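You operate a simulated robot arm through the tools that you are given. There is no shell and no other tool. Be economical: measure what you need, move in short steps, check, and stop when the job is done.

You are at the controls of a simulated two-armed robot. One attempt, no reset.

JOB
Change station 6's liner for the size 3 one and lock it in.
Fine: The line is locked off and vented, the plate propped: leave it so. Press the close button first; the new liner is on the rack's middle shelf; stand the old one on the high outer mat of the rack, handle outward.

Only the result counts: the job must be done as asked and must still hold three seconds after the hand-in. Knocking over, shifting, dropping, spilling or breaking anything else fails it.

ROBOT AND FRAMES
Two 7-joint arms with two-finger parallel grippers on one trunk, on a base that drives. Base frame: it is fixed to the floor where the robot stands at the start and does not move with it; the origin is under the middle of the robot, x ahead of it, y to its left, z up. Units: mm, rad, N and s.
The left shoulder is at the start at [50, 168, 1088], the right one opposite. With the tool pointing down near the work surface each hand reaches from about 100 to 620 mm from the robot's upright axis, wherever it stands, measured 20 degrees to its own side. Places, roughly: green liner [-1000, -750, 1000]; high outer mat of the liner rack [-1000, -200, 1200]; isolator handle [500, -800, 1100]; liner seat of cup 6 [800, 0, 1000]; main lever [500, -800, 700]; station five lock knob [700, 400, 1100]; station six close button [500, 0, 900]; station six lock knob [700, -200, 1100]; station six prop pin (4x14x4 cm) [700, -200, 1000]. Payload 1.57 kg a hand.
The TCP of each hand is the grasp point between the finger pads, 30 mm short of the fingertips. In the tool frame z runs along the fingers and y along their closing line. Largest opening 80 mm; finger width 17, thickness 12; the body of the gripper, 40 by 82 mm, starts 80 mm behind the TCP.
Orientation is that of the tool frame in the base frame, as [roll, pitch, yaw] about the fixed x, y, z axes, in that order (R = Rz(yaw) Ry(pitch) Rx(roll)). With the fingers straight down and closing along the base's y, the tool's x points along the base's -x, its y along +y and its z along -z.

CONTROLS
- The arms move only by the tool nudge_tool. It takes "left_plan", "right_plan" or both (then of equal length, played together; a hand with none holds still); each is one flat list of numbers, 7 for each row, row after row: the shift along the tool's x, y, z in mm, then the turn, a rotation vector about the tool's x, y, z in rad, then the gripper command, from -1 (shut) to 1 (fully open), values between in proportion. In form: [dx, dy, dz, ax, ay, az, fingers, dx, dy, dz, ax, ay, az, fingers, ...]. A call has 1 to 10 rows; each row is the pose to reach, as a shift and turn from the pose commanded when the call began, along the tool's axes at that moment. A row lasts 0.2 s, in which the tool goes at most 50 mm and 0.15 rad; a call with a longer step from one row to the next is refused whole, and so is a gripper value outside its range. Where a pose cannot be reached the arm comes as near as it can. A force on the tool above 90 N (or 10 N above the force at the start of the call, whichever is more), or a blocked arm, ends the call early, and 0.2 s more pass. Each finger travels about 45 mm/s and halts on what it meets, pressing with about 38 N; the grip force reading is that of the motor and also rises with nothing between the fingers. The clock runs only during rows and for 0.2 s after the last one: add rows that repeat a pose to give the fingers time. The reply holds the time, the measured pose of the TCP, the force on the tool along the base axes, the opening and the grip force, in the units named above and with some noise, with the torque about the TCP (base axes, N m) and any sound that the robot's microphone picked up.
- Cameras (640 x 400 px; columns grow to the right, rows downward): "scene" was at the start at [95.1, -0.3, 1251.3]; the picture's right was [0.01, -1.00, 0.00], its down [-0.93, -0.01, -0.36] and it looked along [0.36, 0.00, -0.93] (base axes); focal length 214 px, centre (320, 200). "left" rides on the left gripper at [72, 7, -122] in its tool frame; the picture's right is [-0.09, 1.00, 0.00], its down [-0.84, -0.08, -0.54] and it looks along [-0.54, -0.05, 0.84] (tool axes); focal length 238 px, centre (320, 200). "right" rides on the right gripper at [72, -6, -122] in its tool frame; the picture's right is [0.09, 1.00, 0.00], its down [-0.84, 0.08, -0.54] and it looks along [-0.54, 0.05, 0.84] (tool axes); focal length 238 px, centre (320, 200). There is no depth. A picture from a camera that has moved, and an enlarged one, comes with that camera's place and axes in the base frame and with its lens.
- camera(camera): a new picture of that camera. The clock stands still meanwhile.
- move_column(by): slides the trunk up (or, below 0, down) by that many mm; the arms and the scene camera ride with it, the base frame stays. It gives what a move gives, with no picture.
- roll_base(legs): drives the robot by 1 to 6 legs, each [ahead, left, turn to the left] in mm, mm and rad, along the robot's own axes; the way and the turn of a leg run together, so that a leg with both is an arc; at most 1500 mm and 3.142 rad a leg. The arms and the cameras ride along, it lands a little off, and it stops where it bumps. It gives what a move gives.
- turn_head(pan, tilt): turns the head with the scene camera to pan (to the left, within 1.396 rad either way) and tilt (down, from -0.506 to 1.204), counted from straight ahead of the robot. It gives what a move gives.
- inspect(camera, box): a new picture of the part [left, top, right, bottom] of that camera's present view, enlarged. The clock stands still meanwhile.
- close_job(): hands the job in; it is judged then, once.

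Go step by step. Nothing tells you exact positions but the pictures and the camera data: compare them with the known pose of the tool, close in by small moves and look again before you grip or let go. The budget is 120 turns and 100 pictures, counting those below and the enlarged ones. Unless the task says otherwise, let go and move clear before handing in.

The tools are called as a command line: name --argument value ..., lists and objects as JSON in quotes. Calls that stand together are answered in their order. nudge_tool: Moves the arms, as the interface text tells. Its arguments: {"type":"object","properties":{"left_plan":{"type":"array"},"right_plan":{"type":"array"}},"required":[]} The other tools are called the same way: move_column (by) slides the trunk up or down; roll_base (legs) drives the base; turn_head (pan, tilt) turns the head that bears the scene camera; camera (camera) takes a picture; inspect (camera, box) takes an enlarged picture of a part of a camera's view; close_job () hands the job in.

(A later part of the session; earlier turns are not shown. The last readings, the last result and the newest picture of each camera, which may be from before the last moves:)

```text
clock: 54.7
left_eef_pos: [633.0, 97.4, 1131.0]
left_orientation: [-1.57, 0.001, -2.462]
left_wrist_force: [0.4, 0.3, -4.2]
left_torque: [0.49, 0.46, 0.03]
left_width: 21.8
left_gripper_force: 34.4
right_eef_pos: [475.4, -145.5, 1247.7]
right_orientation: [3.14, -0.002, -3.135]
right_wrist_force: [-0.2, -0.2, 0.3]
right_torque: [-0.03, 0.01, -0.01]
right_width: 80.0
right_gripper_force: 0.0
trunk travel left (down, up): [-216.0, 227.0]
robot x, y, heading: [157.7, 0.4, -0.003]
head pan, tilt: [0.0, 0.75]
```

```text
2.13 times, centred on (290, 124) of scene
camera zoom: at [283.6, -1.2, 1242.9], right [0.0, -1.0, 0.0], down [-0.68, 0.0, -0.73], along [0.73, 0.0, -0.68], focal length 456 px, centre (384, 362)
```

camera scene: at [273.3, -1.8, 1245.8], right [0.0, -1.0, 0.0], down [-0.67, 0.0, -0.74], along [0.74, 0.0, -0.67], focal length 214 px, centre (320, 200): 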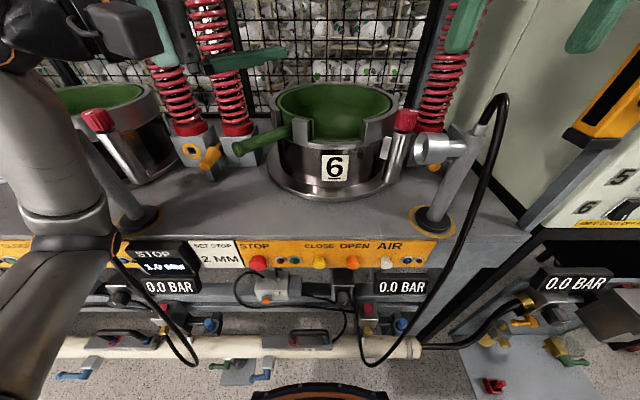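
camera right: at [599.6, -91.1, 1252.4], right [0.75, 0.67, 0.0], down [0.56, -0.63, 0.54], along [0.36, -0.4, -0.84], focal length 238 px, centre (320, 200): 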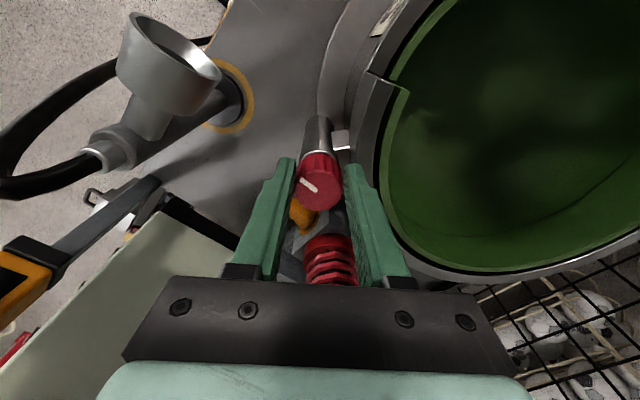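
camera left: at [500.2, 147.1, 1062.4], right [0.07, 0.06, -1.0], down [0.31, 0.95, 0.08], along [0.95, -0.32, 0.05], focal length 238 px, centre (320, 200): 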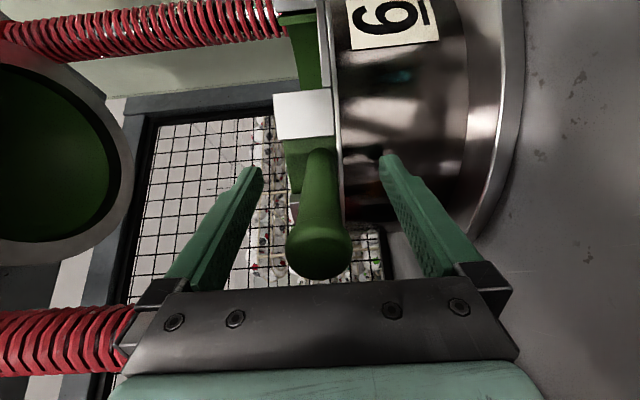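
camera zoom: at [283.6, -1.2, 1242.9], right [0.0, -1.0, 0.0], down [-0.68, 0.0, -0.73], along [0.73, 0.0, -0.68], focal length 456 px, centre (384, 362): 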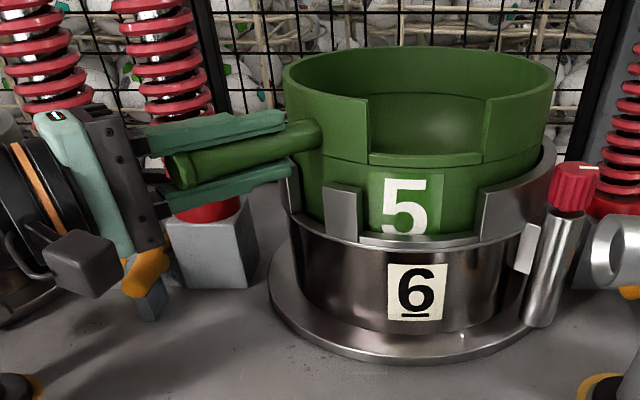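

Works well: the old liner (size 5) is level. Lift another 90 mm.

nudge_tool --left_plan '[0, -15, 0, 0, 0, 0, -1, 0, -30, 0, 0, 0, 0, -1, 0, -45, 0, 0, 0, 0, -1, 0, -60, 0, 0, 0, 0, -1, 0, -75, 0, 0, 0, 0, -1, 0, -90, 0, 0, 0, 0, -1]'

camera --camera "scene"

```text
clock: 56.1
left_eef_pos: [630.7, 98.7, 1222.6]
left_orientation: [-1.571, 0.006, -2.461]
left_wrist_force: [0.2, -0.4, -3.8]
left_torque: [0.47, 0.47, 0.01]
left_width: 21.5
left_gripper_force: 34.7
right_eef_pos: [473.3, -145.2, 1249.0]
right_orientation: [3.14, 0.002, -3.136]
right_wrist_force: [-0.1, 0.9, 0.2]
right_torque: [0.06, 0.0, 0.0]
right_width: 79.9
right_gripper_force: 0.1
trunk travel left (down, up): [-216.0, 227.0]
robot x, y, heading: [163.3, -1.4, 0.001]
head pan, tilt: [0.0, 0.75]
```

```text
32 pictures are left
camera scene: at [280.6, -1.3, 1243.4], right [0.0, -1.0, 0.0], down [-0.68, 0.0, -0.73], along [0.73, 0.0, -0.68], focal length 214 px, centre (320, 200)
```

scene: 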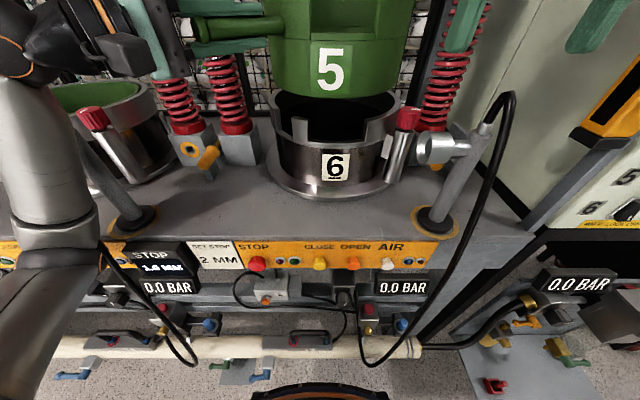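

The liner is clear by ~40 mm. Raise the trunk a bit and reverse straight back, then see the surroundings.

move_column --by 60

roll_base --legs '[[-340, 0, 0]]'

camera --camera "scene"

```text
clock: 57.1
left_eef_pos: [633.6, 97.5, 1281.5]
left_orientation: [-1.57, 0.002, -2.463]
left_wrist_force: [-0.1, -0.1, -4.8]
left_torque: [0.49, 0.47, 0.01]
left_width: 21.9
left_gripper_force: 34.6
right_eef_pos: [477.1, -146.1, 1307.1]
right_orientation: [3.141, -0.003, -3.138]
right_wrist_force: [0.9, -0.1, 0.0]
right_torque: [-0.03, -0.02, 0.0]
right_width: 80.1
right_gripper_force: 0.0
trunk travel left (down, up): [-276.0, 167.0]
robot x, y, heading: [164.9, 1.0, -0.003]
head pan, tilt: [0.0, 0.75]
```

```text
clock: 58.4
left_eef_pos: [634.2, 96.9, 1279.5]
left_orientation: [-1.58, -0.001, -2.464]
left_wrist_force: [-0.6, 0.0, -5.2]
left_torque: [0.51, 0.47, -0.03]
left_width: 21.8
left_gripper_force: 35.0
right_eef_pos: [475.6, -146.1, 1307.4]
right_orientation: [3.14, -0.002, -3.137]
right_wrist_force: [-0.1, -0.1, -0.1]
right_torque: [0.0, 0.03, -0.01]
right_width: 80.1
right_gripper_force: 0.2
trunk travel left (down, up): [-276.0, 167.0]
robot x, y, heading: [163.1, 0.5, -0.0]
head pan, tilt: [0.0, 0.75]
stopped in leg 1: the robot was blocked; the commanded pose is now the measured one
```

```text
31 pictures are left
camera scene: at [283.7, -1.3, 1302.9], right [0.0, -1.0, 0.0], down [-0.68, 0.0, -0.73], along [0.73, 0.0, -0.68], focal length 214 px, centre (320, 200)
```

scene: 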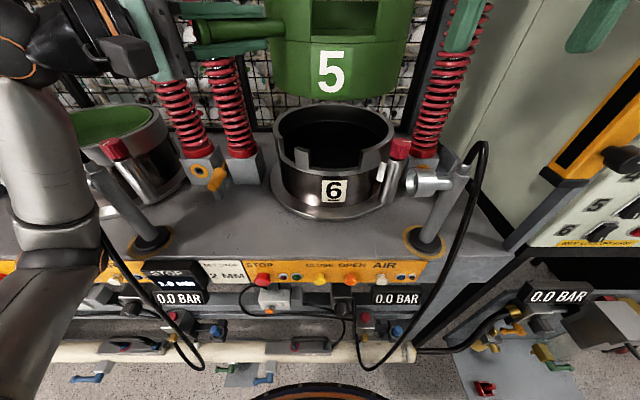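

Blocked at once, unexpectedly. Try a short reverse again to see which contact it is, and view with the left camera.

roll_base --legs '[[-40, 0, 0]]'

turn_head --pan 0.9 --tilt 0.9

camera --camera "scene"

```text
clock: 59.2
left_eef_pos: [633.8, 97.7, 1280.8]
left_orientation: [-1.575, 0.001, -2.462]
left_wrist_force: [0.6, 0.4, -3.9]
left_torque: [0.48, 0.52, 0.01]
left_width: 21.5
left_gripper_force: 34.5
right_eef_pos: [475.7, -145.9, 1308.3]
right_orientation: [3.14, -0.003, -3.137]
right_wrist_force: [0.5, 0.4, 0.3]
right_torque: [-0.02, 0.01, 0.03]
right_width: 79.9
right_gripper_force: 0.0
trunk travel left (down, up): [-276.0, 167.0]
robot x, y, heading: [160.6, -2.8, 0.001]
head pan, tilt: [0.0, 0.75]
```

```text
clock: 60.4
left_eef_pos: [633.5, 97.4, 1281.7]
left_orientation: [-1.575, 0.003, -2.462]
left_wrist_force: [-0.5, 0.0, -3.9]
left_torque: [0.51, 0.46, -0.02]
left_width: 21.5
left_gripper_force: 34.7
right_eef_pos: [475.3, -145.5, 1307.3]
right_orientation: [3.141, -0.002, -3.137]
right_wrist_force: [0.1, -0.5, 0.5]
right_torque: [-0.01, 0.01, 0.04]
right_width: 79.8
right_gripper_force: 0.0
trunk travel left (down, up): [-276.0, 167.0]
robot x, y, heading: [160.6, 0.1, 0.005]
head pan, tilt: [0.901, 0.901]
```

```text
30 pictures are left
camera scene: at [247.6, 57.9, 1291.1], right [0.78, -0.62, 0.0], down [-0.49, -0.61, -0.62], along [0.39, 0.49, -0.78], focal length 214 px, centre (320, 200)
```

scene: 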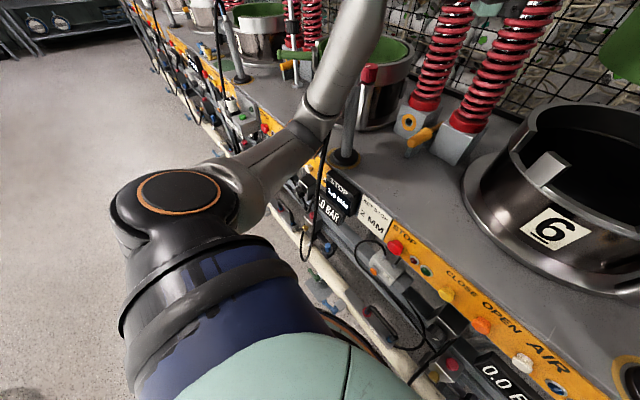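

turn_head --pan -0.9 --tilt 0.9

camera --camera "scene"

camera --camera "right"

```text
clock: 62.2
left_eef_pos: [632.5, 97.5, 1281.0]
left_orientation: [-1.574, 0.002, -2.462]
left_wrist_force: [-0.6, 0.4, -4.2]
left_torque: [0.47, 0.48, -0.01]
left_width: 21.7
left_gripper_force: 34.9
right_eef_pos: [476.8, -145.1, 1307.5]
right_orientation: [3.139, -0.002, -3.137]
right_wrist_force: [0.3, 0.5, -0.3]
right_torque: [-0.01, -0.01, 0.05]
right_width: 79.8
right_gripper_force: 0.0
trunk travel left (down, up): [-276.0, 167.0]
robot x, y, heading: [159.3, 2.2, 0.001]
head pan, tilt: [-0.901, 0.901]
```

```text
29 pictures are left
camera scene: at [247.6, -60.4, 1291.1], right [-0.78, -0.62, 0.0], down [-0.49, 0.61, -0.62], along [0.39, -0.49, -0.78], focal length 214 px, centre (320, 200)
```

scene: 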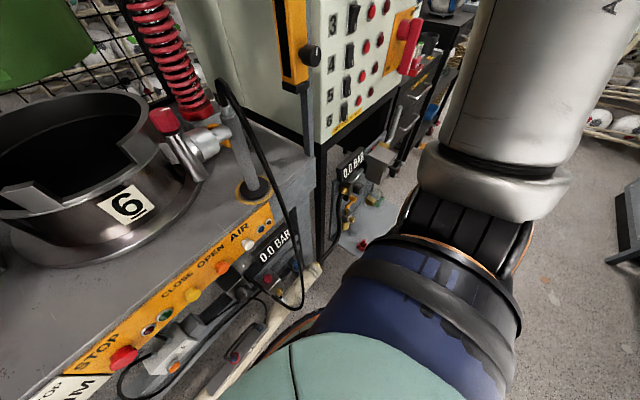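

```text
28 pictures are left
camera right: at [404.5, -152.8, 1429.7], right [-0.1, 1.0, 0.0], down [0.84, 0.08, 0.54], along [0.54, 0.05, -0.84], focal length 238 px, centre (320, 200)
```

right: 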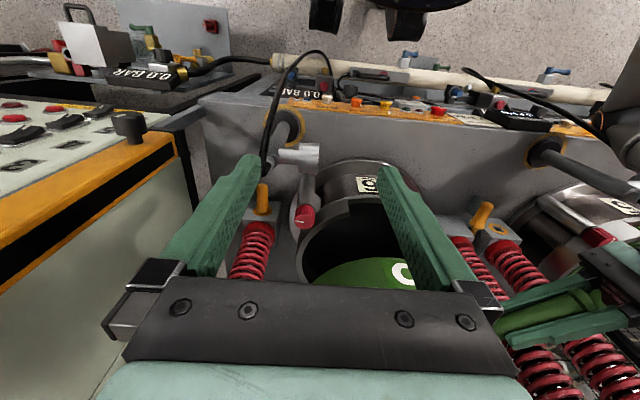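

Nothing visibly blocks the way back. Try the reverse once more.

roll_base --legs '[[-100, 0, 0]]'

```text
clock: 63.4
left_eef_pos: [633.7, 96.9, 1277.8]
left_orientation: [-1.583, 0.001, -2.462]
left_wrist_force: [0.0, 0.7, -3.9]
left_torque: [0.49, 0.5, 0.0]
left_width: 21.7
left_gripper_force: 34.6
right_eef_pos: [476.5, -145.3, 1307.6]
right_orientation: [3.137, 0.0, -3.136]
right_wrist_force: [0.1, 0.0, 0.1]
right_torque: [0.03, 0.02, 0.0]
right_width: 80.1
right_gripper_force: 0.1
trunk travel left (down, up): [-276.0, 167.0]
robot x, y, heading: [163.1, -1.4, -0.001]
head pan, tilt: [-0.901, 0.901]
stopped in leg 1: the robot was blocked; the commanded pose is now the measured one
```

The left arm reacts when reversing, so its elbow is probably caught by hose or post 5. Look closely there.

turn_head --pan 0.9 --tilt 0.7

inspect --camera "scene" --box '[220, 60, 460, 300]'

```text
clock: 65.2
left_eef_pos: [633.7, 97.4, 1279.8]
left_orientation: [-1.579, 0.0, -2.463]
left_wrist_force: [-0.5, -0.2, -3.4]
left_torque: [0.53, 0.51, -0.02]
left_width: 21.8
left_gripper_force: 34.8
right_eef_pos: [476.3, -145.6, 1307.5]
right_orientation: [3.139, -0.001, -3.138]
right_wrist_force: [0.0, -1.5, -0.7]
right_torque: [0.0, -0.04, 0.0]
right_width: 80.0
right_gripper_force: 0.1
trunk travel left (down, up): [-276.0, 167.0]
robot x, y, heading: [160.8, -1.2, -0.001]
head pan, tilt: [0.901, 0.7]
```

```text
1.67 times, centred on (340, 180) of scene
camera zoom: at [253.4, 65.2, 1307.2], right [0.78, -0.62, 0.0], down [-0.4, -0.5, -0.76], along [0.47, 0.6, -0.64], focal length 358 px, centre (287, 233)
```

zoom: 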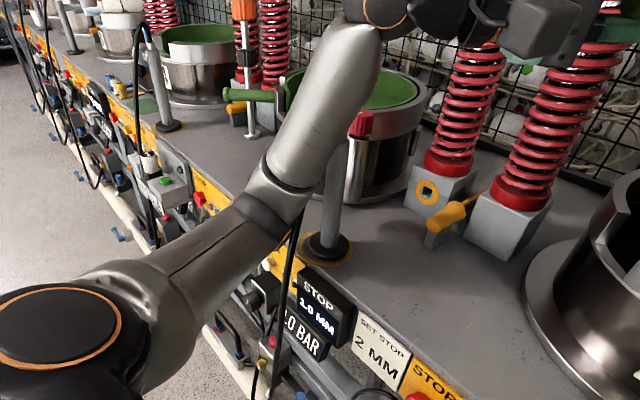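

The elbow is right beside hose 5. Try easing the base a little to the right (away from it) first.

roll_base --legs '[[0, -25, 0]]'

inspect --camera "scene" --box '[270, 100, 400, 230]'

```text
clock: 66.1
left_eef_pos: [632.7, 98.6, 1279.5]
left_orientation: [-1.58, -0.001, -2.454]
left_wrist_force: [0.1, 0.1, -3.8]
left_torque: [0.47, 0.5, -0.04]
left_width: 21.7
left_gripper_force: 34.4
right_eef_pos: [477.9, -145.9, 1307.8]
right_orientation: [3.139, -0.001, -3.131]
right_wrist_force: [0.0, 0.1, 0.1]
right_torque: [0.01, 0.0, 0.0]
right_width: 79.9
right_gripper_force: 0.0
trunk travel left (down, up): [-276.0, 167.0]
robot x, y, heading: [161.9, 1.8, 0.011]
head pan, tilt: [0.901, 0.7]
```

```text
3.08 times, centred on (335, 165) of scene
camera zoom: at [252.8, 63.8, 1307.2], right [0.79, -0.61, 0.0], down [-0.4, -0.51, -0.76], along [0.47, 0.6, -0.64], focal length 660 px, centre (274, 308)
```

zoom: 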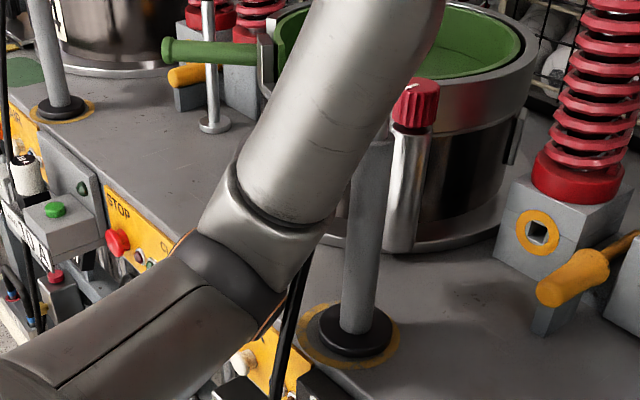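

The elbow hangs beside hose 5's loop. Raise the trunk 90 mm (the liner still stays under the plate) to lift the elbow over the hose, then test reversing.

move_column --by 90

camera --camera "scene"

```text
clock: 67.3
left_eef_pos: [632.6, 97.6, 1368.9]
left_orientation: [-1.578, 0.0, -2.452]
left_wrist_force: [0.1, -0.7, -4.2]
left_torque: [0.5, 0.44, 0.03]
left_width: 21.6
left_gripper_force: 35.3
right_eef_pos: [477.1, -144.9, 1397.3]
right_orientation: [3.138, -0.002, -3.128]
right_wrist_force: [-0.4, 0.9, 1.1]
right_torque: [-0.01, 0.01, -0.01]
right_width: 80.0
right_gripper_force: 0.2
trunk travel left (down, up): [-366.0, 77.0]
robot x, y, heading: [160.8, -4.3, 0.004]
head pan, tilt: [0.901, 0.7]
```

```text
25 pictures are left
camera scene: at [253.0, 63.8, 1397.2], right [0.79, -0.61, 0.0], down [-0.4, -0.51, -0.76], along [0.47, 0.6, -0.64], focal length 214 px, centre (320, 200)
```

scene: 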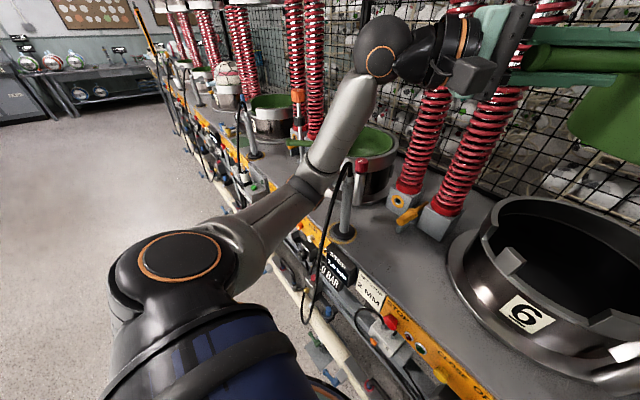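

The elbow is now higher and the hose top is visible to its right. Test reversing.

roll_base --legs '[[-120, 0, 0]]'

camera --camera "scene"

```text
clock: 68.5
left_eef_pos: [633.3, 98.8, 1366.0]
left_orientation: [-1.586, -0.001, -2.455]
left_wrist_force: [-0.4, 0.3, -3.9]
left_torque: [0.48, 0.52, 0.01]
left_width: 21.6
left_gripper_force: 35.3
right_eef_pos: [477.1, -145.2, 1398.1]
right_orientation: [3.138, -0.001, -3.129]
right_wrist_force: [0.3, 0.0, 0.1]
right_torque: [-0.01, 0.01, 0.0]
right_width: 79.9
right_gripper_force: 0.1
trunk travel left (down, up): [-366.0, 77.0]
robot x, y, heading: [159.8, -4.1, 0.01]
head pan, tilt: [0.901, 0.7]
stopped in leg 1: the robot was blocked; the commanded pose is now the measured one
```

```text
24 pictures are left
camera scene: at [252.9, 63.5, 1397.2], right [0.79, -0.61, 0.0], down [-0.4, -0.51, -0.76], along [0.47, 0.6, -0.64], focal length 214 px, centre (320, 200)
```

scene: 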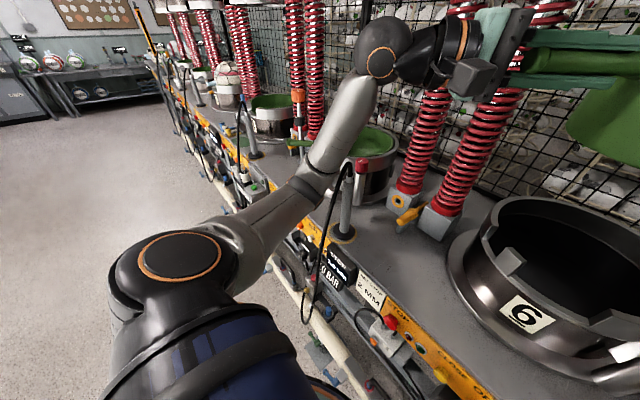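

Still blocked, independent of height. Look down at the base front for what holds it.

turn_head --pan 0.5 --tilt 1.2

camera --camera "scene"

```text
clock: 69.4
left_eef_pos: [632.3, 99.1, 1368.5]
left_orientation: [-1.581, 0.0, -2.453]
left_wrist_force: [0.0, 0.6, -3.8]
left_torque: [0.5, 0.51, 0.0]
left_width: 21.9
left_gripper_force: 34.9
right_eef_pos: [477.2, -145.3, 1397.8]
right_orientation: [3.138, -0.002, -3.128]
right_wrist_force: [0.7, -0.2, 0.3]
right_torque: [0.0, -0.01, -0.02]
right_width: 79.9
right_gripper_force: 0.0
trunk travel left (down, up): [-366.0, 77.0]
robot x, y, heading: [158.6, -7.4, 0.014]
head pan, tilt: [0.499, 1.201]
```

```text
23 pictures are left
camera scene: at [249.5, 23.8, 1361.3], right [0.49, -0.87, 0.0], down [-0.81, -0.45, -0.36], along [0.32, 0.18, -0.93], focal length 214 px, centre (320, 200)
```

scene: 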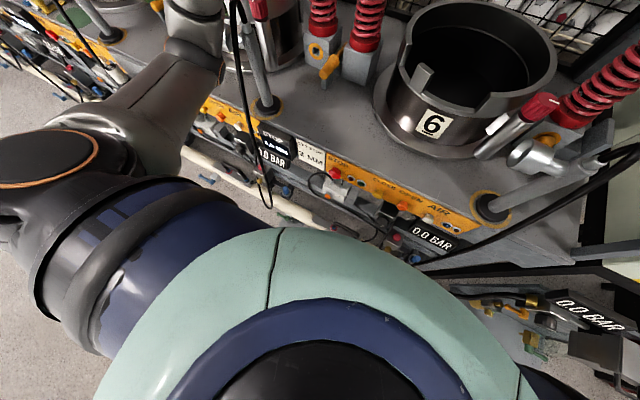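

roll_base --legs '[[0, 0, 0.08]]'

roll_base --legs '[[-60, 0, 0]]'

```text
clock: 70.3
left_eef_pos: [624.5, 112.6, 1368.4]
left_orientation: [-1.583, -0.001, -2.382]
left_wrist_force: [1.0, 0.2, -4.4]
left_torque: [0.45, 0.53, -0.02]
left_width: 21.8
left_gripper_force: 35.0
right_eef_pos: [488.1, -142.7, 1398.5]
right_orientation: [3.136, -0.003, -3.057]
right_wrist_force: [-0.2, -0.2, 0.3]
right_torque: [0.04, -0.01, -0.02]
right_width: 80.0
right_gripper_force: 0.0
trunk travel left (down, up): [-366.0, 77.0]
robot x, y, heading: [162.6, -22.2, 0.083]
head pan, tilt: [0.499, 1.201]
```

```text
clock: 71.3
left_eef_pos: [625.0, 113.6, 1368.8]
left_orientation: [-1.58, 0.002, -2.376]
left_wrist_force: [-0.6, -0.1, -3.9]
left_torque: [0.42, 0.52, -0.01]
left_width: 21.7
left_gripper_force: 34.9
right_eef_pos: [489.1, -142.2, 1397.2]
right_orientation: [3.138, -0.003, -3.049]
right_wrist_force: [-1.1, -0.2, -0.6]
right_torque: [0.03, -0.02, 0.0]
right_width: 79.9
right_gripper_force: 0.0
trunk travel left (down, up): [-366.0, 77.0]
robot x, y, heading: [162.2, -25.7, 0.089]
head pan, tilt: [0.499, 1.201]
```

Turning works but about a pinned point near [430, 0], i.e. something at the base's front centre. Probe the left direction.

roll_base --legs '[[0, 40, 0]]'

turn_head --pan 0.0 --tilt 1.0

camera --camera "scene"

```text
clock: 72.3
left_eef_pos: [626.3, 112.8, 1367.9]
left_orientation: [-1.583, 0.0, -2.385]
left_wrist_force: [0.5, -0.4, -4.5]
left_torque: [0.46, 0.5, 0.03]
left_width: 21.8
left_gripper_force: 34.6
right_eef_pos: [488.1, -142.0, 1396.8]
right_orientation: [3.137, -0.001, -3.058]
right_wrist_force: [0.0, 0.1, 0.0]
right_torque: [0.01, -0.01, 0.01]
right_width: 80.2
right_gripper_force: 0.1
trunk travel left (down, up): [-366.0, 77.0]
robot x, y, heading: [157.1, -21.8, 0.079]
head pan, tilt: [0.499, 1.201]
```

```text
clock: 73.2
left_eef_pos: [626.3, 112.8, 1368.3]
left_orientation: [-1.583, 0.0, -2.385]
left_wrist_force: [0.1, -1.1, -3.6]
left_torque: [0.45, 0.51, 0.02]
left_width: 21.8
left_gripper_force: 34.4
right_eef_pos: [487.2, -143.2, 1396.7]
right_orientation: [3.139, -0.002, -3.058]
right_wrist_force: [-0.3, 0.2, -0.4]
right_torque: [0.01, -0.01, 0.02]
right_width: 79.9
right_gripper_force: 0.2
trunk travel left (down, up): [-366.0, 77.0]
robot x, y, heading: [164.4, -22.9, 0.083]
head pan, tilt: [0.0, 1.0]
```

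```text
22 pictures are left
camera scene: at [270.6, -14.3, 1373.8], right [0.08, -1.0, 0.0], down [-0.84, -0.07, -0.54], along [0.54, 0.04, -0.84], focal length 214 px, centre (320, 200)
```

scene: 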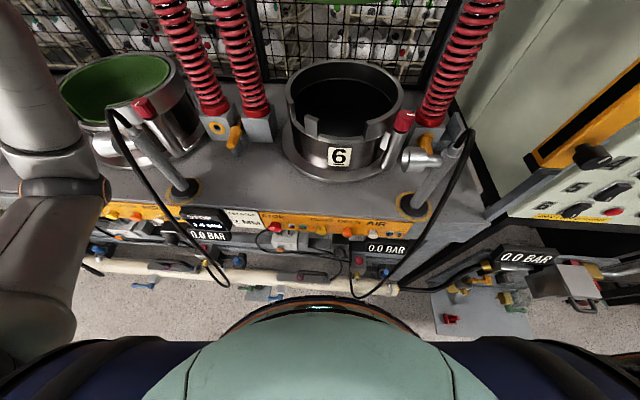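

All translations are pinned at about [430..480, 15]: near the supply hasp on the pipe. Zoom there.

inspect --camera "scene" --box '[180, 200, 440, 362]'

```text
2.46 times, centred on (310, 281) of scene
camera zoom: at [270.6, -14.3, 1373.8], right [0.08, -1.0, 0.0], down [-0.84, -0.07, -0.54], along [0.54, 0.04, -0.84], focal length 528 px, centre (345, 1)
```

zoom: 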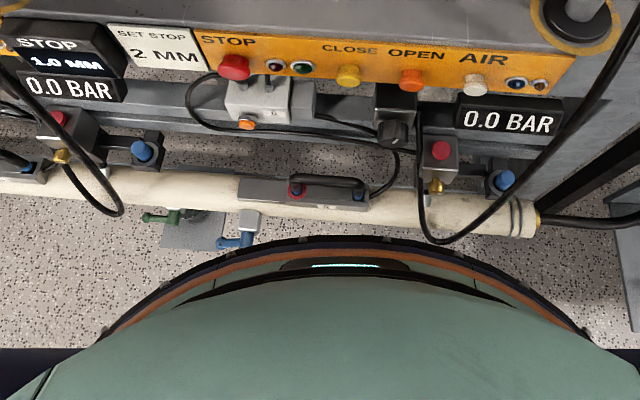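

Likely the base front is wedged by friction against the pipe. Wiggle the heading while pulling back.

roll_base --legs '[[0, -40, 0], [-15, 0, -0.12], [-10, 0, 0.08], [-10, 0, -0.1]]'

```text
clock: 74.9
left_eef_pos: [636.4, 92.3, 1364.0]
left_orientation: [-1.59, -0.005, -2.479]
left_wrist_force: [0.3, -0.1, -3.9]
left_torque: [0.52, 0.47, 0.0]
left_width: 21.9
left_gripper_force: 34.3
right_eef_pos: [474.5, -147.4, 1397.3]
right_orientation: [3.137, -0.002, 3.132]
right_wrist_force: [-0.2, -0.6, 0.2]
right_torque: [0.01, -0.02, -0.01]
right_width: 80.2
right_gripper_force: 0.1
trunk travel left (down, up): [-366.0, 77.0]
robot x, y, heading: [158.5, 0.6, -0.018]
head pan, tilt: [0.0, 1.0]
stopped in leg 2: the robot was blocked; the commanded pose is now the measured one
```

The pinned point is fixed ahead of the base; the forward bump happened at a trunk height 40 mm lower than now. Return to that height and try reversing.

move_column --by -40

roll_base --legs '[[-80, 0, 0]]'

```text
clock: 75.8
left_eef_pos: [635.1, 93.1, 1327.1]
left_orientation: [-1.586, -0.002, -2.481]
left_wrist_force: [0.2, -0.8, -4.2]
left_torque: [0.49, 0.46, -0.02]
left_width: 21.7
left_gripper_force: 34.4
right_eef_pos: [474.5, -147.6, 1358.4]
right_orientation: [3.139, -0.003, 3.129]
right_wrist_force: [-0.5, -0.5, -0.4]
right_torque: [0.01, 0.03, -0.05]
right_width: 79.8
right_gripper_force: 0.0
trunk travel left (down, up): [-326.0, 117.0]
robot x, y, heading: [158.0, 4.0, -0.014]
head pan, tilt: [0.0, 1.0]
```

```text
clock: 76.9
left_eef_pos: [636.5, 91.9, 1324.7]
left_orientation: [-1.594, -0.004, -2.48]
left_wrist_force: [0.5, 0.1, -4.3]
left_torque: [0.5, 0.48, 0.0]
left_width: 21.7
left_gripper_force: 34.9
right_eef_pos: [474.6, -146.3, 1359.1]
right_orientation: [3.137, -0.001, 3.131]
right_wrist_force: [-0.3, -0.4, -0.9]
right_torque: [-0.01, 0.02, 0.02]
right_width: 80.1
right_gripper_force: 0.1
trunk travel left (down, up): [-326.0, 117.0]
robot x, y, heading: [162.3, 5.5, -0.014]
head pan, tilt: [0.0, 1.0]
stopped in leg 1: the robot was blocked; the commanded pose is now the measured one
```

I'll first retract the liner out from under the plate toward the robot, which frees the arm, then try again.

nudge_tool --left_plan '[31, 0, -24, 0.01, 0, 0, -1, 63, 0, -49, 0.02, 0, 0, -1, 94, 0, -73, 0.02, 0, 0, -1, 126, 0, -98, 0.02, 0, 0, -1, 157, 0, -122, 0.02, 0, 0, -1, 189, 0, -147, 0.02, 0, 0, -1]'

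roll_base --legs '[[-200, 0, 0]]'

camera --camera "scene"

```text
clock: 78.3
left_eef_pos: [439.6, 99.6, 1344.6]
left_orientation: [-1.604, 0.02, -2.452]
left_wrist_force: [9.0, -6.6, -14.4]
left_torque: [-0.03, -1.02, 0.48]
left_width: 21.5
left_gripper_force: 34.7
left hand out of reach, approached as far as the arm can: row 5, 6
right_eef_pos: [473.1, -147.4, 1357.7]
right_orientation: [3.137, -0.001, 3.13]
right_wrist_force: [0.1, 0.1, -1.2]
right_torque: [-0.01, 0.03, 0.01]
right_width: 80.0
right_gripper_force: 0.1
trunk travel left (down, up): [-326.0, 117.0]
robot x, y, heading: [162.2, 4.8, -0.013]
head pan, tilt: [0.0, 1.0]
stopped in row 6 (left hand): the force on the tool passed its limit at 140 N (the readings are from after the stop); the commanded pose is now the measured one
```

```text
clock: 79.3
left_eef_pos: [440.8, 99.9, 1343.8]
left_orientation: [-1.614, 0.024, -2.45]
left_wrist_force: [4.6, -1.9, -8.1]
left_torque: [0.3, -0.08, -0.01]
left_width: 21.7
left_gripper_force: 34.5
right_eef_pos: [473.8, -146.2, 1358.3]
right_orientation: [3.138, -0.001, 3.132]
right_wrist_force: [-0.3, -0.5, 0.7]
right_torque: [0.0, 0.05, 0.01]
right_width: 79.9
right_gripper_force: 0.1
trunk travel left (down, up): [-326.0, 117.0]
robot x, y, heading: [157.8, 4.0, -0.015]
head pan, tilt: [0.0, 1.0]
stopped in leg 1: the robot was blocked; the commanded pose is now the measured one
```

```text
20 pictures are left
camera scene: at [269.9, 2.0, 1333.9], right [0.0, -1.0, 0.0], down [-0.84, 0.0, -0.54], along [0.54, 0.0, -0.84], focal length 214 px, centre (320, 200)
```

scene: 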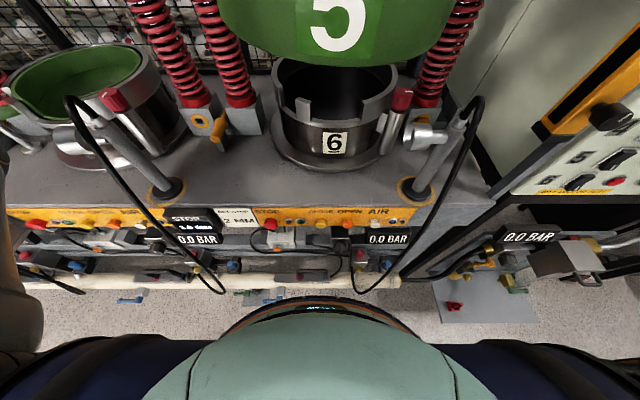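

The liner touched the right gripper; the base is still pinned even with the left arm clear. Move the right hand aside, then swing the base more.

nudge_tool --right_plan '[15, -40, 0, 0, 0, 0, 1, 30, -80, 0, 0, 0, 0, 1, 45, -120, 0, 0, 0, 0, 1, 60, -160, 0, 0, 0, 0, 1]'

roll_base --legs '[[0, 0, 0.3]]'

roll_base --legs '[[-150, 0, 0]]'

```text
clock: 80.3
left_eef_pos: [440.0, 97.0, 1344.7]
left_orientation: [-1.61, 0.028, -2.453]
left_wrist_force: [8.2, 1.0, -14.5]
left_torque: [-0.08, -1.13, -0.7]
left_width: 21.7
left_gripper_force: 34.8
right_eef_pos: [455.3, -264.9, 1304.2]
right_orientation: [3.136, -0.001, 3.129]
right_wrist_force: [0.3, -0.5, 0.3]
right_torque: [0.02, 0.03, 0.0]
right_width: 79.9
right_gripper_force: 0.0
right hand out of reach, approached as far as the arm can: row 1, 2, 3, 4
trunk travel left (down, up): [-326.0, 117.0]
robot x, y, heading: [157.9, 4.7, -0.014]
head pan, tilt: [0.0, 1.0]
```

```text
clock: 81.7
left_eef_pos: [398.1, 178.7, 1345.0]
left_orientation: [-1.607, 0.027, -2.148]
left_wrist_force: [8.1, 6.5, -16.4]
left_torque: [0.26, -1.36, -1.25]
left_width: 21.6
left_gripper_force: 35.1
right_eef_pos: [519.8, -162.6, 1305.3]
right_orientation: [3.136, -0.001, -2.849]
right_wrist_force: [0.8, -0.2, 0.3]
right_torque: [0.06, 0.02, 0.0]
right_width: 80.0
right_gripper_force: 0.0
trunk travel left (down, up): [-326.0, 117.0]
robot x, y, heading: [160.4, 7.0, 0.287]
head pan, tilt: [0.0, 1.0]
```

```text
clock: 83.1
left_eef_pos: [253.9, 138.2, 1344.7]
left_orientation: [-1.607, 0.026, -2.149]
left_wrist_force: [5.5, 2.7, -14.8]
left_torque: [0.26, -1.11, -0.46]
left_width: 21.7
left_gripper_force: 34.8
right_eef_pos: [376.4, -203.2, 1306.1]
right_orientation: [3.138, 0.0, -2.851]
right_wrist_force: [-0.5, -0.2, 0.6]
right_torque: [-0.01, -0.02, 0.01]
right_width: 80.1
right_gripper_force: 0.0
trunk travel left (down, up): [-326.0, 117.0]
robot x, y, heading: [14.2, -39.1, 0.286]
head pan, tilt: [0.0, 1.0]
```

Freed: the base turned about its own centre and reversed. The held liner shows an extra load; ease it 60 mm forward and re-level.

nudge_tool --left_plan '[-23, 0, 19, 0.015, 0, 0, -1, -46, 0, 39, 0.036, 0, 0, -1, -46, 0, 39, 0.036, 0, 0, -1]'

turn_head --pan 0.0 --tilt 0.6

camera --camera "scene"

```text
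clock: 83.9
left_eef_pos: [313.5, 153.6, 1344.1]
left_orientation: [-1.572, 0.026, -2.149]
left_wrist_force: [-0.3, -0.4, -3.7]
left_torque: [0.3, 0.64, 0.01]
left_width: 21.8
left_gripper_force: 34.9
right_eef_pos: [375.7, -203.8, 1305.3]
right_orientation: [3.138, 0.0, -2.851]
right_wrist_force: [0.7, -0.4, 0.0]
right_torque: [-0.01, -0.05, -0.01]
right_width: 79.9
right_gripper_force: 0.1
trunk travel left (down, up): [-326.0, 117.0]
robot x, y, heading: [14.6, -34.5, 0.284]
head pan, tilt: [0.0, 1.0]
```

```text
clock: 84.8
left_eef_pos: [313.1, 154.6, 1343.2]
left_orientation: [-1.573, 0.027, -2.148]
left_wrist_force: [0.9, 0.3, -3.8]
left_torque: [0.26, 0.66, 0.02]
left_width: 21.7
left_gripper_force: 34.7
right_eef_pos: [377.4, -203.8, 1306.0]
right_orientation: [3.136, 0.0, -2.85]
right_wrist_force: [0.2, -0.3, 0.6]
right_torque: [0.01, 0.01, 0.0]
right_width: 80.2
right_gripper_force: 0.0
trunk travel left (down, up): [-326.0, 117.0]
robot x, y, heading: [19.2, -35.1, 0.287]
head pan, tilt: [0.0, 0.6]
```

```text
19 pictures are left
camera scene: at [139.3, -0.8, 1365.8], right [0.28, -0.96, 0.0], down [-0.54, -0.16, -0.82], along [0.79, 0.23, -0.57], focal length 214 px, centre (320, 200)
```

scene: 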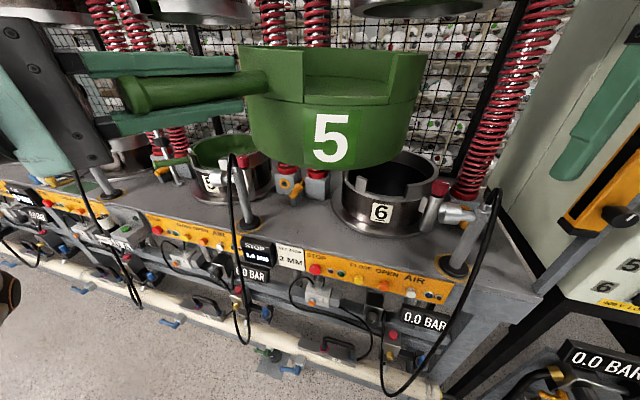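

Back off further and turn around to face the rack.

roll_base --legs '[[-200, 0, 0], [0, 0, 1.43], [0, 0, 1.426]]'

camera --camera "scene"

```text
clock: 93.4
left_eef_pos: [-513.8, -195.6, 1344.0]
left_orientation: [-1.573, 0.026, 0.714]
left_wrist_force: [-0.4, 0.5, -4.0]
left_torque: [-0.41, -0.54, 0.04]
left_width: 21.7
left_gripper_force: 34.7
right_eef_pos: [-476.4, 166.5, 1305.2]
right_orientation: [3.138, -0.001, 0.013]
right_wrist_force: [-0.5, 0.0, 0.6]
right_torque: [0.01, 0.0, 0.01]
right_width: 80.3
right_gripper_force: 0.0
trunk travel left (down, up): [-326.0, 117.0]
robot x, y, heading: [-176.5, -91.7, -3.134]
head pan, tilt: [0.0, 0.6]
```

```text
18 pictures are left
camera scene: at [-305.8, -95.0, 1365.8], right [-0.01, 1.0, 0.0], down [0.57, 0.0, -0.82], along [-0.82, -0.01, -0.57], focal length 214 px, centre (320, 200)
```

scene: 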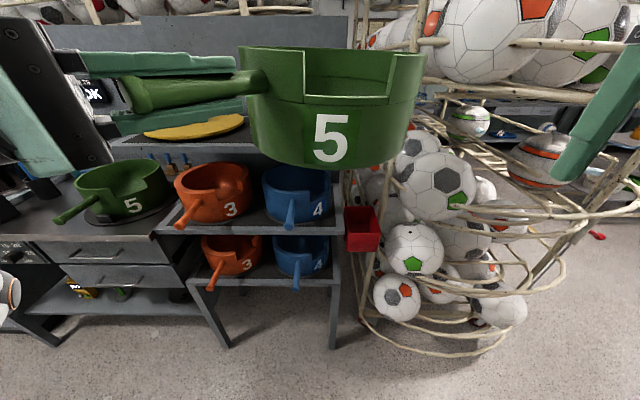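

The rack is ahead: top shelf, middle shelf with orange 3 and blue 4, lower shelf likewise. Zoom in.

inspect --camera "scene" --box '[100, 95, 390, 276]'

```text
2.21 times, centred on (245, 186) of scene
camera zoom: at [-305.8, -95.0, 1365.8], right [-0.01, 1.0, 0.0], down [0.57, 0.0, -0.82], along [-0.82, -0.01, -0.57], focal length 473 px, centre (486, 232)
```

zoom: 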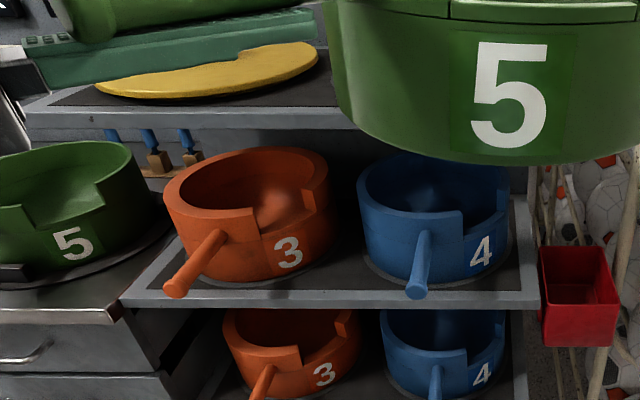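

Swing the liner so its handle points back at the robot (outward), then sidestep left to view the outer mat past the liner.

nudge_tool --left_plan '[0, 0, 0, 0, -0.143, 0, -1, 0, 0, 0, 0, -0.286, 0, -1, 0, 0, 0, 0, -0.429, 0, -1, 0, 0, 0, 0, -0.571, 0, -1, 0, 0, 0, 0, -0.714, 0, -1, 0, 0, 0, 0, -0.857, 0, -1, 0, 0, 0, 0, -0.857, 0, -1]'

roll_base --legs '[[0, 240, 0]]'

camera --camera "scene"

```text
clock: 94.7
left_eef_pos: [-539.6, -268.2, 1347.2]
left_orientation: [-1.585, -0.075, 1.652]
left_wrist_force: [-1.4, 1.0, -4.2]
left_torque: [0.19, -0.64, 0.0]
left_width: 21.7
left_gripper_force: 35.0
left hand out of reach, approached as far as the arm can: row 3, 6
right_eef_pos: [-477.9, 167.7, 1306.3]
right_orientation: [3.137, 0.001, 0.012]
right_wrist_force: [-0.1, -0.2, 0.3]
right_torque: [-0.05, -0.04, -0.01]
right_width: 80.0
right_gripper_force: 0.0
trunk travel left (down, up): [-326.0, 117.0]
robot x, y, heading: [-176.0, -92.1, -3.133]
head pan, tilt: [0.0, 0.6]
stopped in row 6 (left hand): the arm was blocked; the commanded pose is now the measured one
```

```text
clock: 97.4
left_eef_pos: [-537.5, -507.0, 1347.6]
left_orientation: [-1.584, -0.073, 1.654]
left_wrist_force: [0.5, -0.4, -4.8]
left_torque: [0.17, -0.68, 0.0]
left_width: 21.8
left_gripper_force: 34.8
right_eef_pos: [-474.7, -72.1, 1305.5]
right_orientation: [3.14, 0.0, 0.014]
right_wrist_force: [0.0, -0.1, -0.6]
right_torque: [0.05, -0.02, -0.01]
right_width: 79.9
right_gripper_force: 0.1
trunk travel left (down, up): [-326.0, 117.0]
robot x, y, heading: [-175.5, -332.1, -3.134]
head pan, tilt: [0.0, 0.6]
```

```text
16 pictures are left
camera scene: at [-303.6, -319.1, 1367.4], right [0.15, 0.99, 0.0], down [0.54, -0.08, -0.83], along [-0.83, 0.13, -0.55], focal length 214 px, centre (320, 200)
```

scene: 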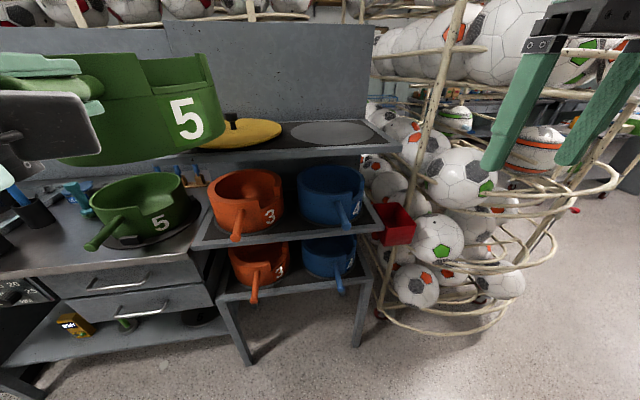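

The outer mat is the grey disc at the right of the top shelf, about [-935, -185, 1186]; the shelf front is about x = -767. I move right and forward so the liner comes before it.

roll_base --legs '[[0, -322, 0], [130, 0, 0]]'

camera --camera "scene"

```text
clock: 101.7
left_eef_pos: [-668.8, -186.3, 1347.1]
left_orientation: [-1.585, -0.074, 1.66]
left_wrist_force: [-0.7, 0.5, -4.3]
left_torque: [0.16, -0.65, 0.02]
left_width: 21.6
left_gripper_force: 34.2
right_eef_pos: [-609.5, 248.9, 1305.1]
right_orientation: [3.137, -0.001, 0.018]
right_wrist_force: [-1.3, 0.0, 0.7]
right_torque: [-0.01, 0.0, -0.02]
right_width: 80.0
right_gripper_force: 0.0
trunk travel left (down, up): [-326.0, 117.0]
robot x, y, heading: [-307.6, -7.0, -3.129]
head pan, tilt: [0.0, 0.6]
```

```text
15 pictures are left
camera scene: at [-437.0, -12.1, 1365.7], right [-0.01, 1.0, 0.0], down [0.57, 0.01, -0.82], along [-0.82, -0.01, -0.57], focal length 214 px, centre (320, 200)
```

scene: 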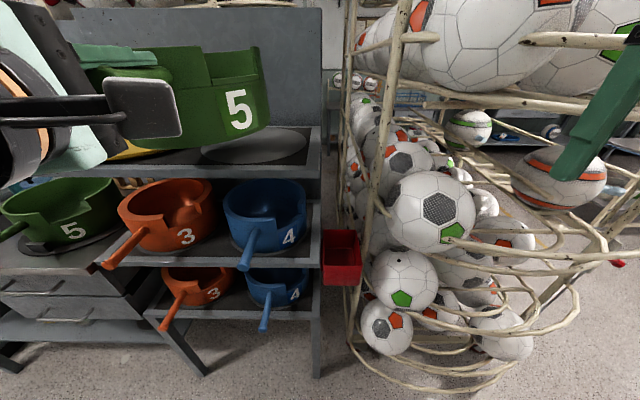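

Mat triangulates to [-948, -180, 1180]. Extend the arm to bring the liner over it and level it.

nudge_tool --left_plan '[7, 0, 29, 0.005, 0, 0.025, -1, 14, 0, 58, 0.014, 0, 0.05, -1, 21, 1, 87, 0.014, 0, 0.074, -1, 28, 1, 115, 0.014, 0, 0.074, -1, 28, 1, 115, 0.014, 0, 0.074, -1]'

inspect --camera "scene" --box '[60, 20, 340, 195]'

```text
clock: 102.9
left_eef_pos: [-785.7, -169.9, 1346.2]
left_orientation: [-1.569, -0.002, 1.661]
left_wrist_force: [0.4, -0.4, -3.2]
left_torque: [0.2, -0.7, -0.02]
left_width: 21.9
left_gripper_force: 35.2
right_eef_pos: [-608.8, 247.6, 1305.8]
right_orientation: [3.137, 0.0, 0.018]
right_wrist_force: [-0.7, -0.3, 0.3]
right_torque: [0.01, 0.0, 0.01]
right_width: 79.8
right_gripper_force: 0.0
trunk travel left (down, up): [-326.0, 117.0]
robot x, y, heading: [-308.0, -11.4, -3.135]
head pan, tilt: [0.0, 0.6]
```

```text
2.29 times, centred on (200, 108) of scene
camera zoom: at [-435.7, -12.3, 1365.9], right [-0.01, 1.0, 0.0], down [0.56, 0.01, -0.83], along [-0.82, -0.01, -0.57], focal length 490 px, centre (594, 411)
```

zoom: 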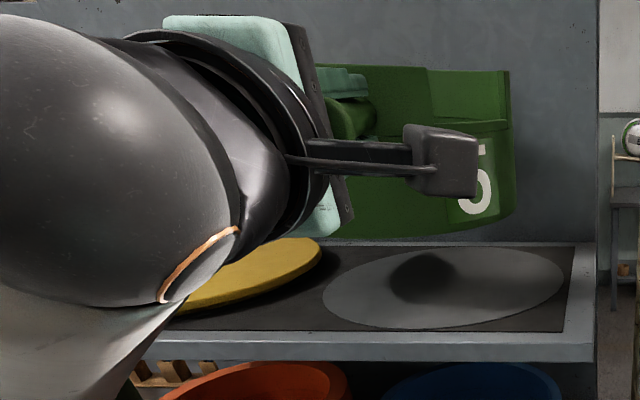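

Shift 18 mm right and lower toward the mat, first 62 mm.

nudge_tool --left_plan '[9, 0, 0, 0, 0, 0, -1, 18, 10, -2, 0, 0, 0, -1, 18, 25, -2, 0, 0, 0, -1, 18, 40, -2, 0, 0, 0, -1, 18, 52, -2, 0, 0, 0, -1, 18, 62, -2, 0, 0, 0, -1]'

inspect --camera "scene" --box '[60, 20, 340, 195]'

```text
clock: 104.3
left_eef_pos: [-784.6, -149.6, 1284.3]
left_orientation: [-1.568, 0.0, 1.659]
left_wrist_force: [-0.2, -0.1, -4.0]
left_torque: [0.17, -0.72, 0.02]
left_width: 21.6
left_gripper_force: 34.6
right_eef_pos: [-607.3, 248.3, 1304.4]
right_orientation: [3.138, 0.0, 0.017]
right_wrist_force: [0.2, 0.0, -0.3]
right_torque: [-0.04, 0.04, -0.04]
right_width: 80.2
right_gripper_force: 0.0
trunk travel left (down, up): [-326.0, 117.0]
robot x, y, heading: [-308.8, -8.3, -3.132]
head pan, tilt: [0.0, 0.6]
```

```text
2.29 times, centred on (200, 108) of scene
camera zoom: at [-436.1, -12.1, 1365.8], right [-0.01, 1.0, 0.0], down [0.57, 0.01, -0.82], along [-0.82, -0.01, -0.57], focal length 490 px, centre (594, 411)
```

zoom: 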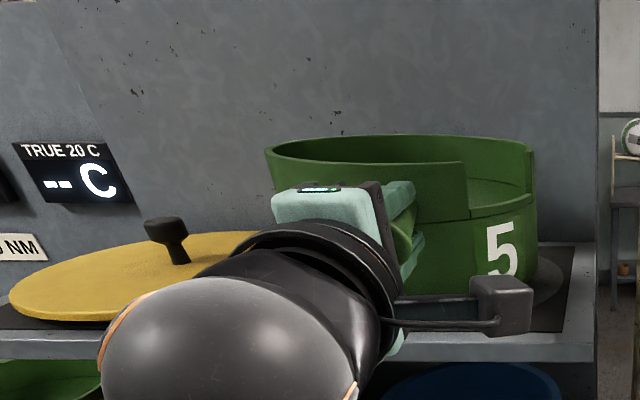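

Nearly down. Lower in small steps, watching the force.

nudge_tool --left_plan '[0, 3, 0, 0, 0, 0, -1, 0, 6, 0, 0, 0, 0, -1, 0, 9, 0, 0, 0, 0, -1]'

```text
clock: 105.1
left_eef_pos: [-785.5, -149.6, 1275.5]
left_orientation: [-1.569, 0.002, 1.659]
left_wrist_force: [0.3, 0.4, -3.5]
left_torque: [0.17, -0.67, 0.0]
left_width: 21.5
left_gripper_force: 35.0
right_eef_pos: [-607.8, 248.6, 1305.5]
right_orientation: [3.138, 0.001, 0.016]
right_wrist_force: [0.6, -0.3, 0.4]
right_torque: [0.01, 0.0, 0.02]
right_width: 80.0
right_gripper_force: 0.1
trunk travel left (down, up): [-326.0, 117.0]
robot x, y, heading: [-309.0, -11.1, -3.133]
head pan, tilt: [0.0, 0.6]
```

nudge_tool --left_plan '[0, 3, 0, 0, 0, 0, -1, 0, 6, 0, 0, 0, 0, -1]'

nudge_tool --left_plan '[0, 3, 0, 0, 0, 0, -1, 0, 6, 0, 0, 0, 0, -1]'

```text
clock: 105.7
left_eef_pos: [-784.2, -151.4, 1272.2]
left_orientation: [-1.567, 0.0, 1.66]
left_wrist_force: [0.3, -1.0, 0.4]
left_torque: [0.26, -0.28, 0.13]
left_width: 22.0
left_gripper_force: 35.2
right_eef_pos: [-607.7, 247.2, 1306.2]
right_orientation: [3.139, 0.001, 0.016]
right_wrist_force: [0.1, -1.2, 0.4]
right_torque: [-0.01, 0.0, -0.03]
right_width: 80.0
right_gripper_force: 0.0
trunk travel left (down, up): [-326.0, 117.0]
robot x, y, heading: [-308.6, -15.3, -3.128]
head pan, tilt: [0.0, 0.6]
```

```text
clock: 106.3
left_eef_pos: [-782.9, -151.3, 1268.6]
left_orientation: [-1.554, -0.002, 1.658]
left_wrist_force: [-5.0, -3.3, 22.0]
left_torque: [-0.4, 1.46, 0.17]
left_width: 21.6
left_gripper_force: 34.9
right_eef_pos: [-607.1, 248.0, 1306.6]
right_orientation: [3.138, 0.001, 0.018]
right_wrist_force: [-1.1, -0.2, 0.0]
right_torque: [0.05, 0.01, 0.03]
right_width: 80.2
right_gripper_force: 0.1
trunk travel left (down, up): [-326.0, 117.0]
robot x, y, heading: [-308.1, -7.4, -3.126]
head pan, tilt: [0.0, 0.6]
```

Seated at about TCP z 1272. Ease up 4 mm, open, and withdraw straight back.

nudge_tool --left_plan '[0, -4, 0, 0, 0, 0, -1, 0, -4, 0, 0, 0, 0, 0, 0, -4, 0, 0, 0, 0, 1, 0, -4, 0, 0, 0, 0, 1, 0, -4, 0, 0, 0, 0, 1, 0, -4, -30, 0, 0, 0, 1, 0, -4, -65, 0, 0, 0, 1, 0, -4, -100, 0, 0, 0, 1, 0, -4, -135, 0, 0, 0, 1]'

camera --camera "scene"

```text
clock: 108.3
left_eef_pos: [-678.1, -119.2, 1278.0]
left_orientation: [-1.566, 0.001, 1.662]
left_wrist_force: [-0.3, 1.4, -0.5]
left_torque: [0.02, 0.0, 0.03]
left_width: 80.1
left_gripper_force: 0.0
left hand out of reach, approached as far as the arm can: row 8, 9
right_eef_pos: [-607.0, 248.1, 1305.3]
right_orientation: [3.139, 0.001, 0.017]
right_wrist_force: [0.6, 0.3, -0.2]
right_torque: [-0.01, 0.01, 0.02]
right_width: 79.8
right_gripper_force: 0.1
trunk travel left (down, up): [-326.0, 117.0]
robot x, y, heading: [-304.7, -11.1, -3.131]
head pan, tilt: [0.0, 0.6]
```

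```text
12 pictures are left
camera scene: at [-435.4, -11.7, 1365.9], right [-0.01, 1.0, 0.0], down [0.56, 0.01, -0.83], along [-0.83, -0.01, -0.56], focal length 214 px, centre (320, 200)
```

scene: 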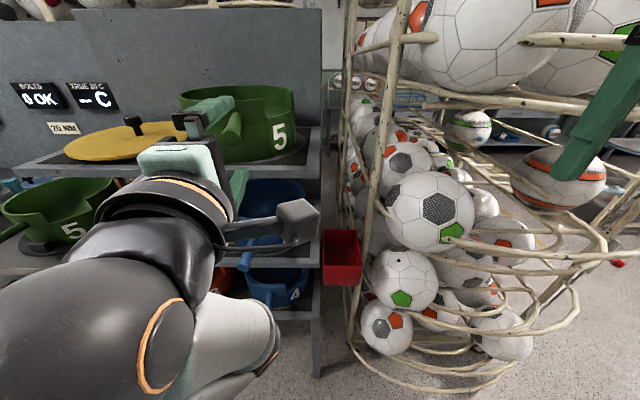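

The old liner stands on the outer mat, handle outward. The size 3 handle on the middle shelf ends at about [-733, -468, 989], pointing straight out. Back off, shift left and lower the trunk.

roll_base --legs '[[-150, 0, 0], [0, 312, 0]]'

move_column --by -288

camera --camera "left"

```text
clock: 112.6
left_eef_pos: [-524.5, -429.2, 1275.7]
left_orientation: [-1.569, 0.003, 1.662]
left_wrist_force: [-0.4, 0.6, 0.3]
left_torque: [0.01, 0.02, 0.03]
left_width: 80.2
left_gripper_force: 0.0
right_eef_pos: [-455.0, -61.5, 1305.2]
right_orientation: [3.139, -0.001, 0.019]
right_wrist_force: [0.6, -0.1, -0.8]
right_torque: [0.04, 0.02, -0.04]
right_width: 80.0
right_gripper_force: 0.0
trunk travel left (down, up): [-326.0, 117.0]
robot x, y, heading: [-152.5, -322.0, -3.125]
head pan, tilt: [0.0, 0.6]
```

```text
clock: 115.5
left_eef_pos: [-524.9, -428.0, 987.2]
left_orientation: [-1.568, 0.005, 1.665]
left_wrist_force: [-0.2, 0.1, -0.8]
left_torque: [-0.02, -0.02, 0.01]
left_width: 80.1
left_gripper_force: 0.0
right_eef_pos: [-453.9, -61.9, 1017.2]
right_orientation: [3.139, -0.001, 0.019]
right_wrist_force: [-0.6, 0.3, -0.3]
right_torque: [0.0, 0.01, -0.01]
right_width: 80.1
right_gripper_force: 0.1
trunk travel left (down, up): [-38.0, 405.0]
robot x, y, heading: [-154.5, -320.5, -3.125]
head pan, tilt: [0.0, 0.6]
```

```text
11 pictures are left
camera left: at [-410.2, -346.7, 980.2], right [0.01, -0.1, -1.0], down [0.62, -0.78, 0.08], along [-0.79, -0.62, 0.05], focal length 238 px, centre (320, 200)
```

left: 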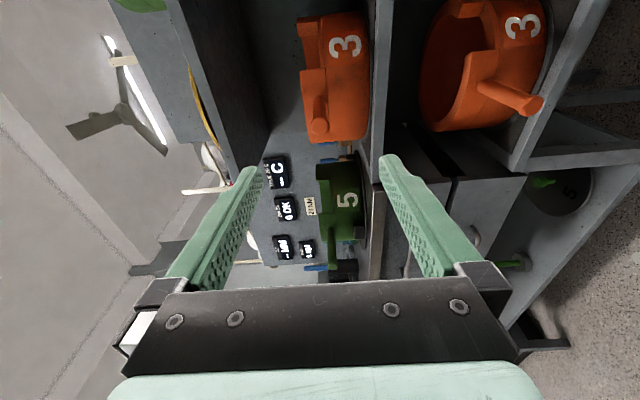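

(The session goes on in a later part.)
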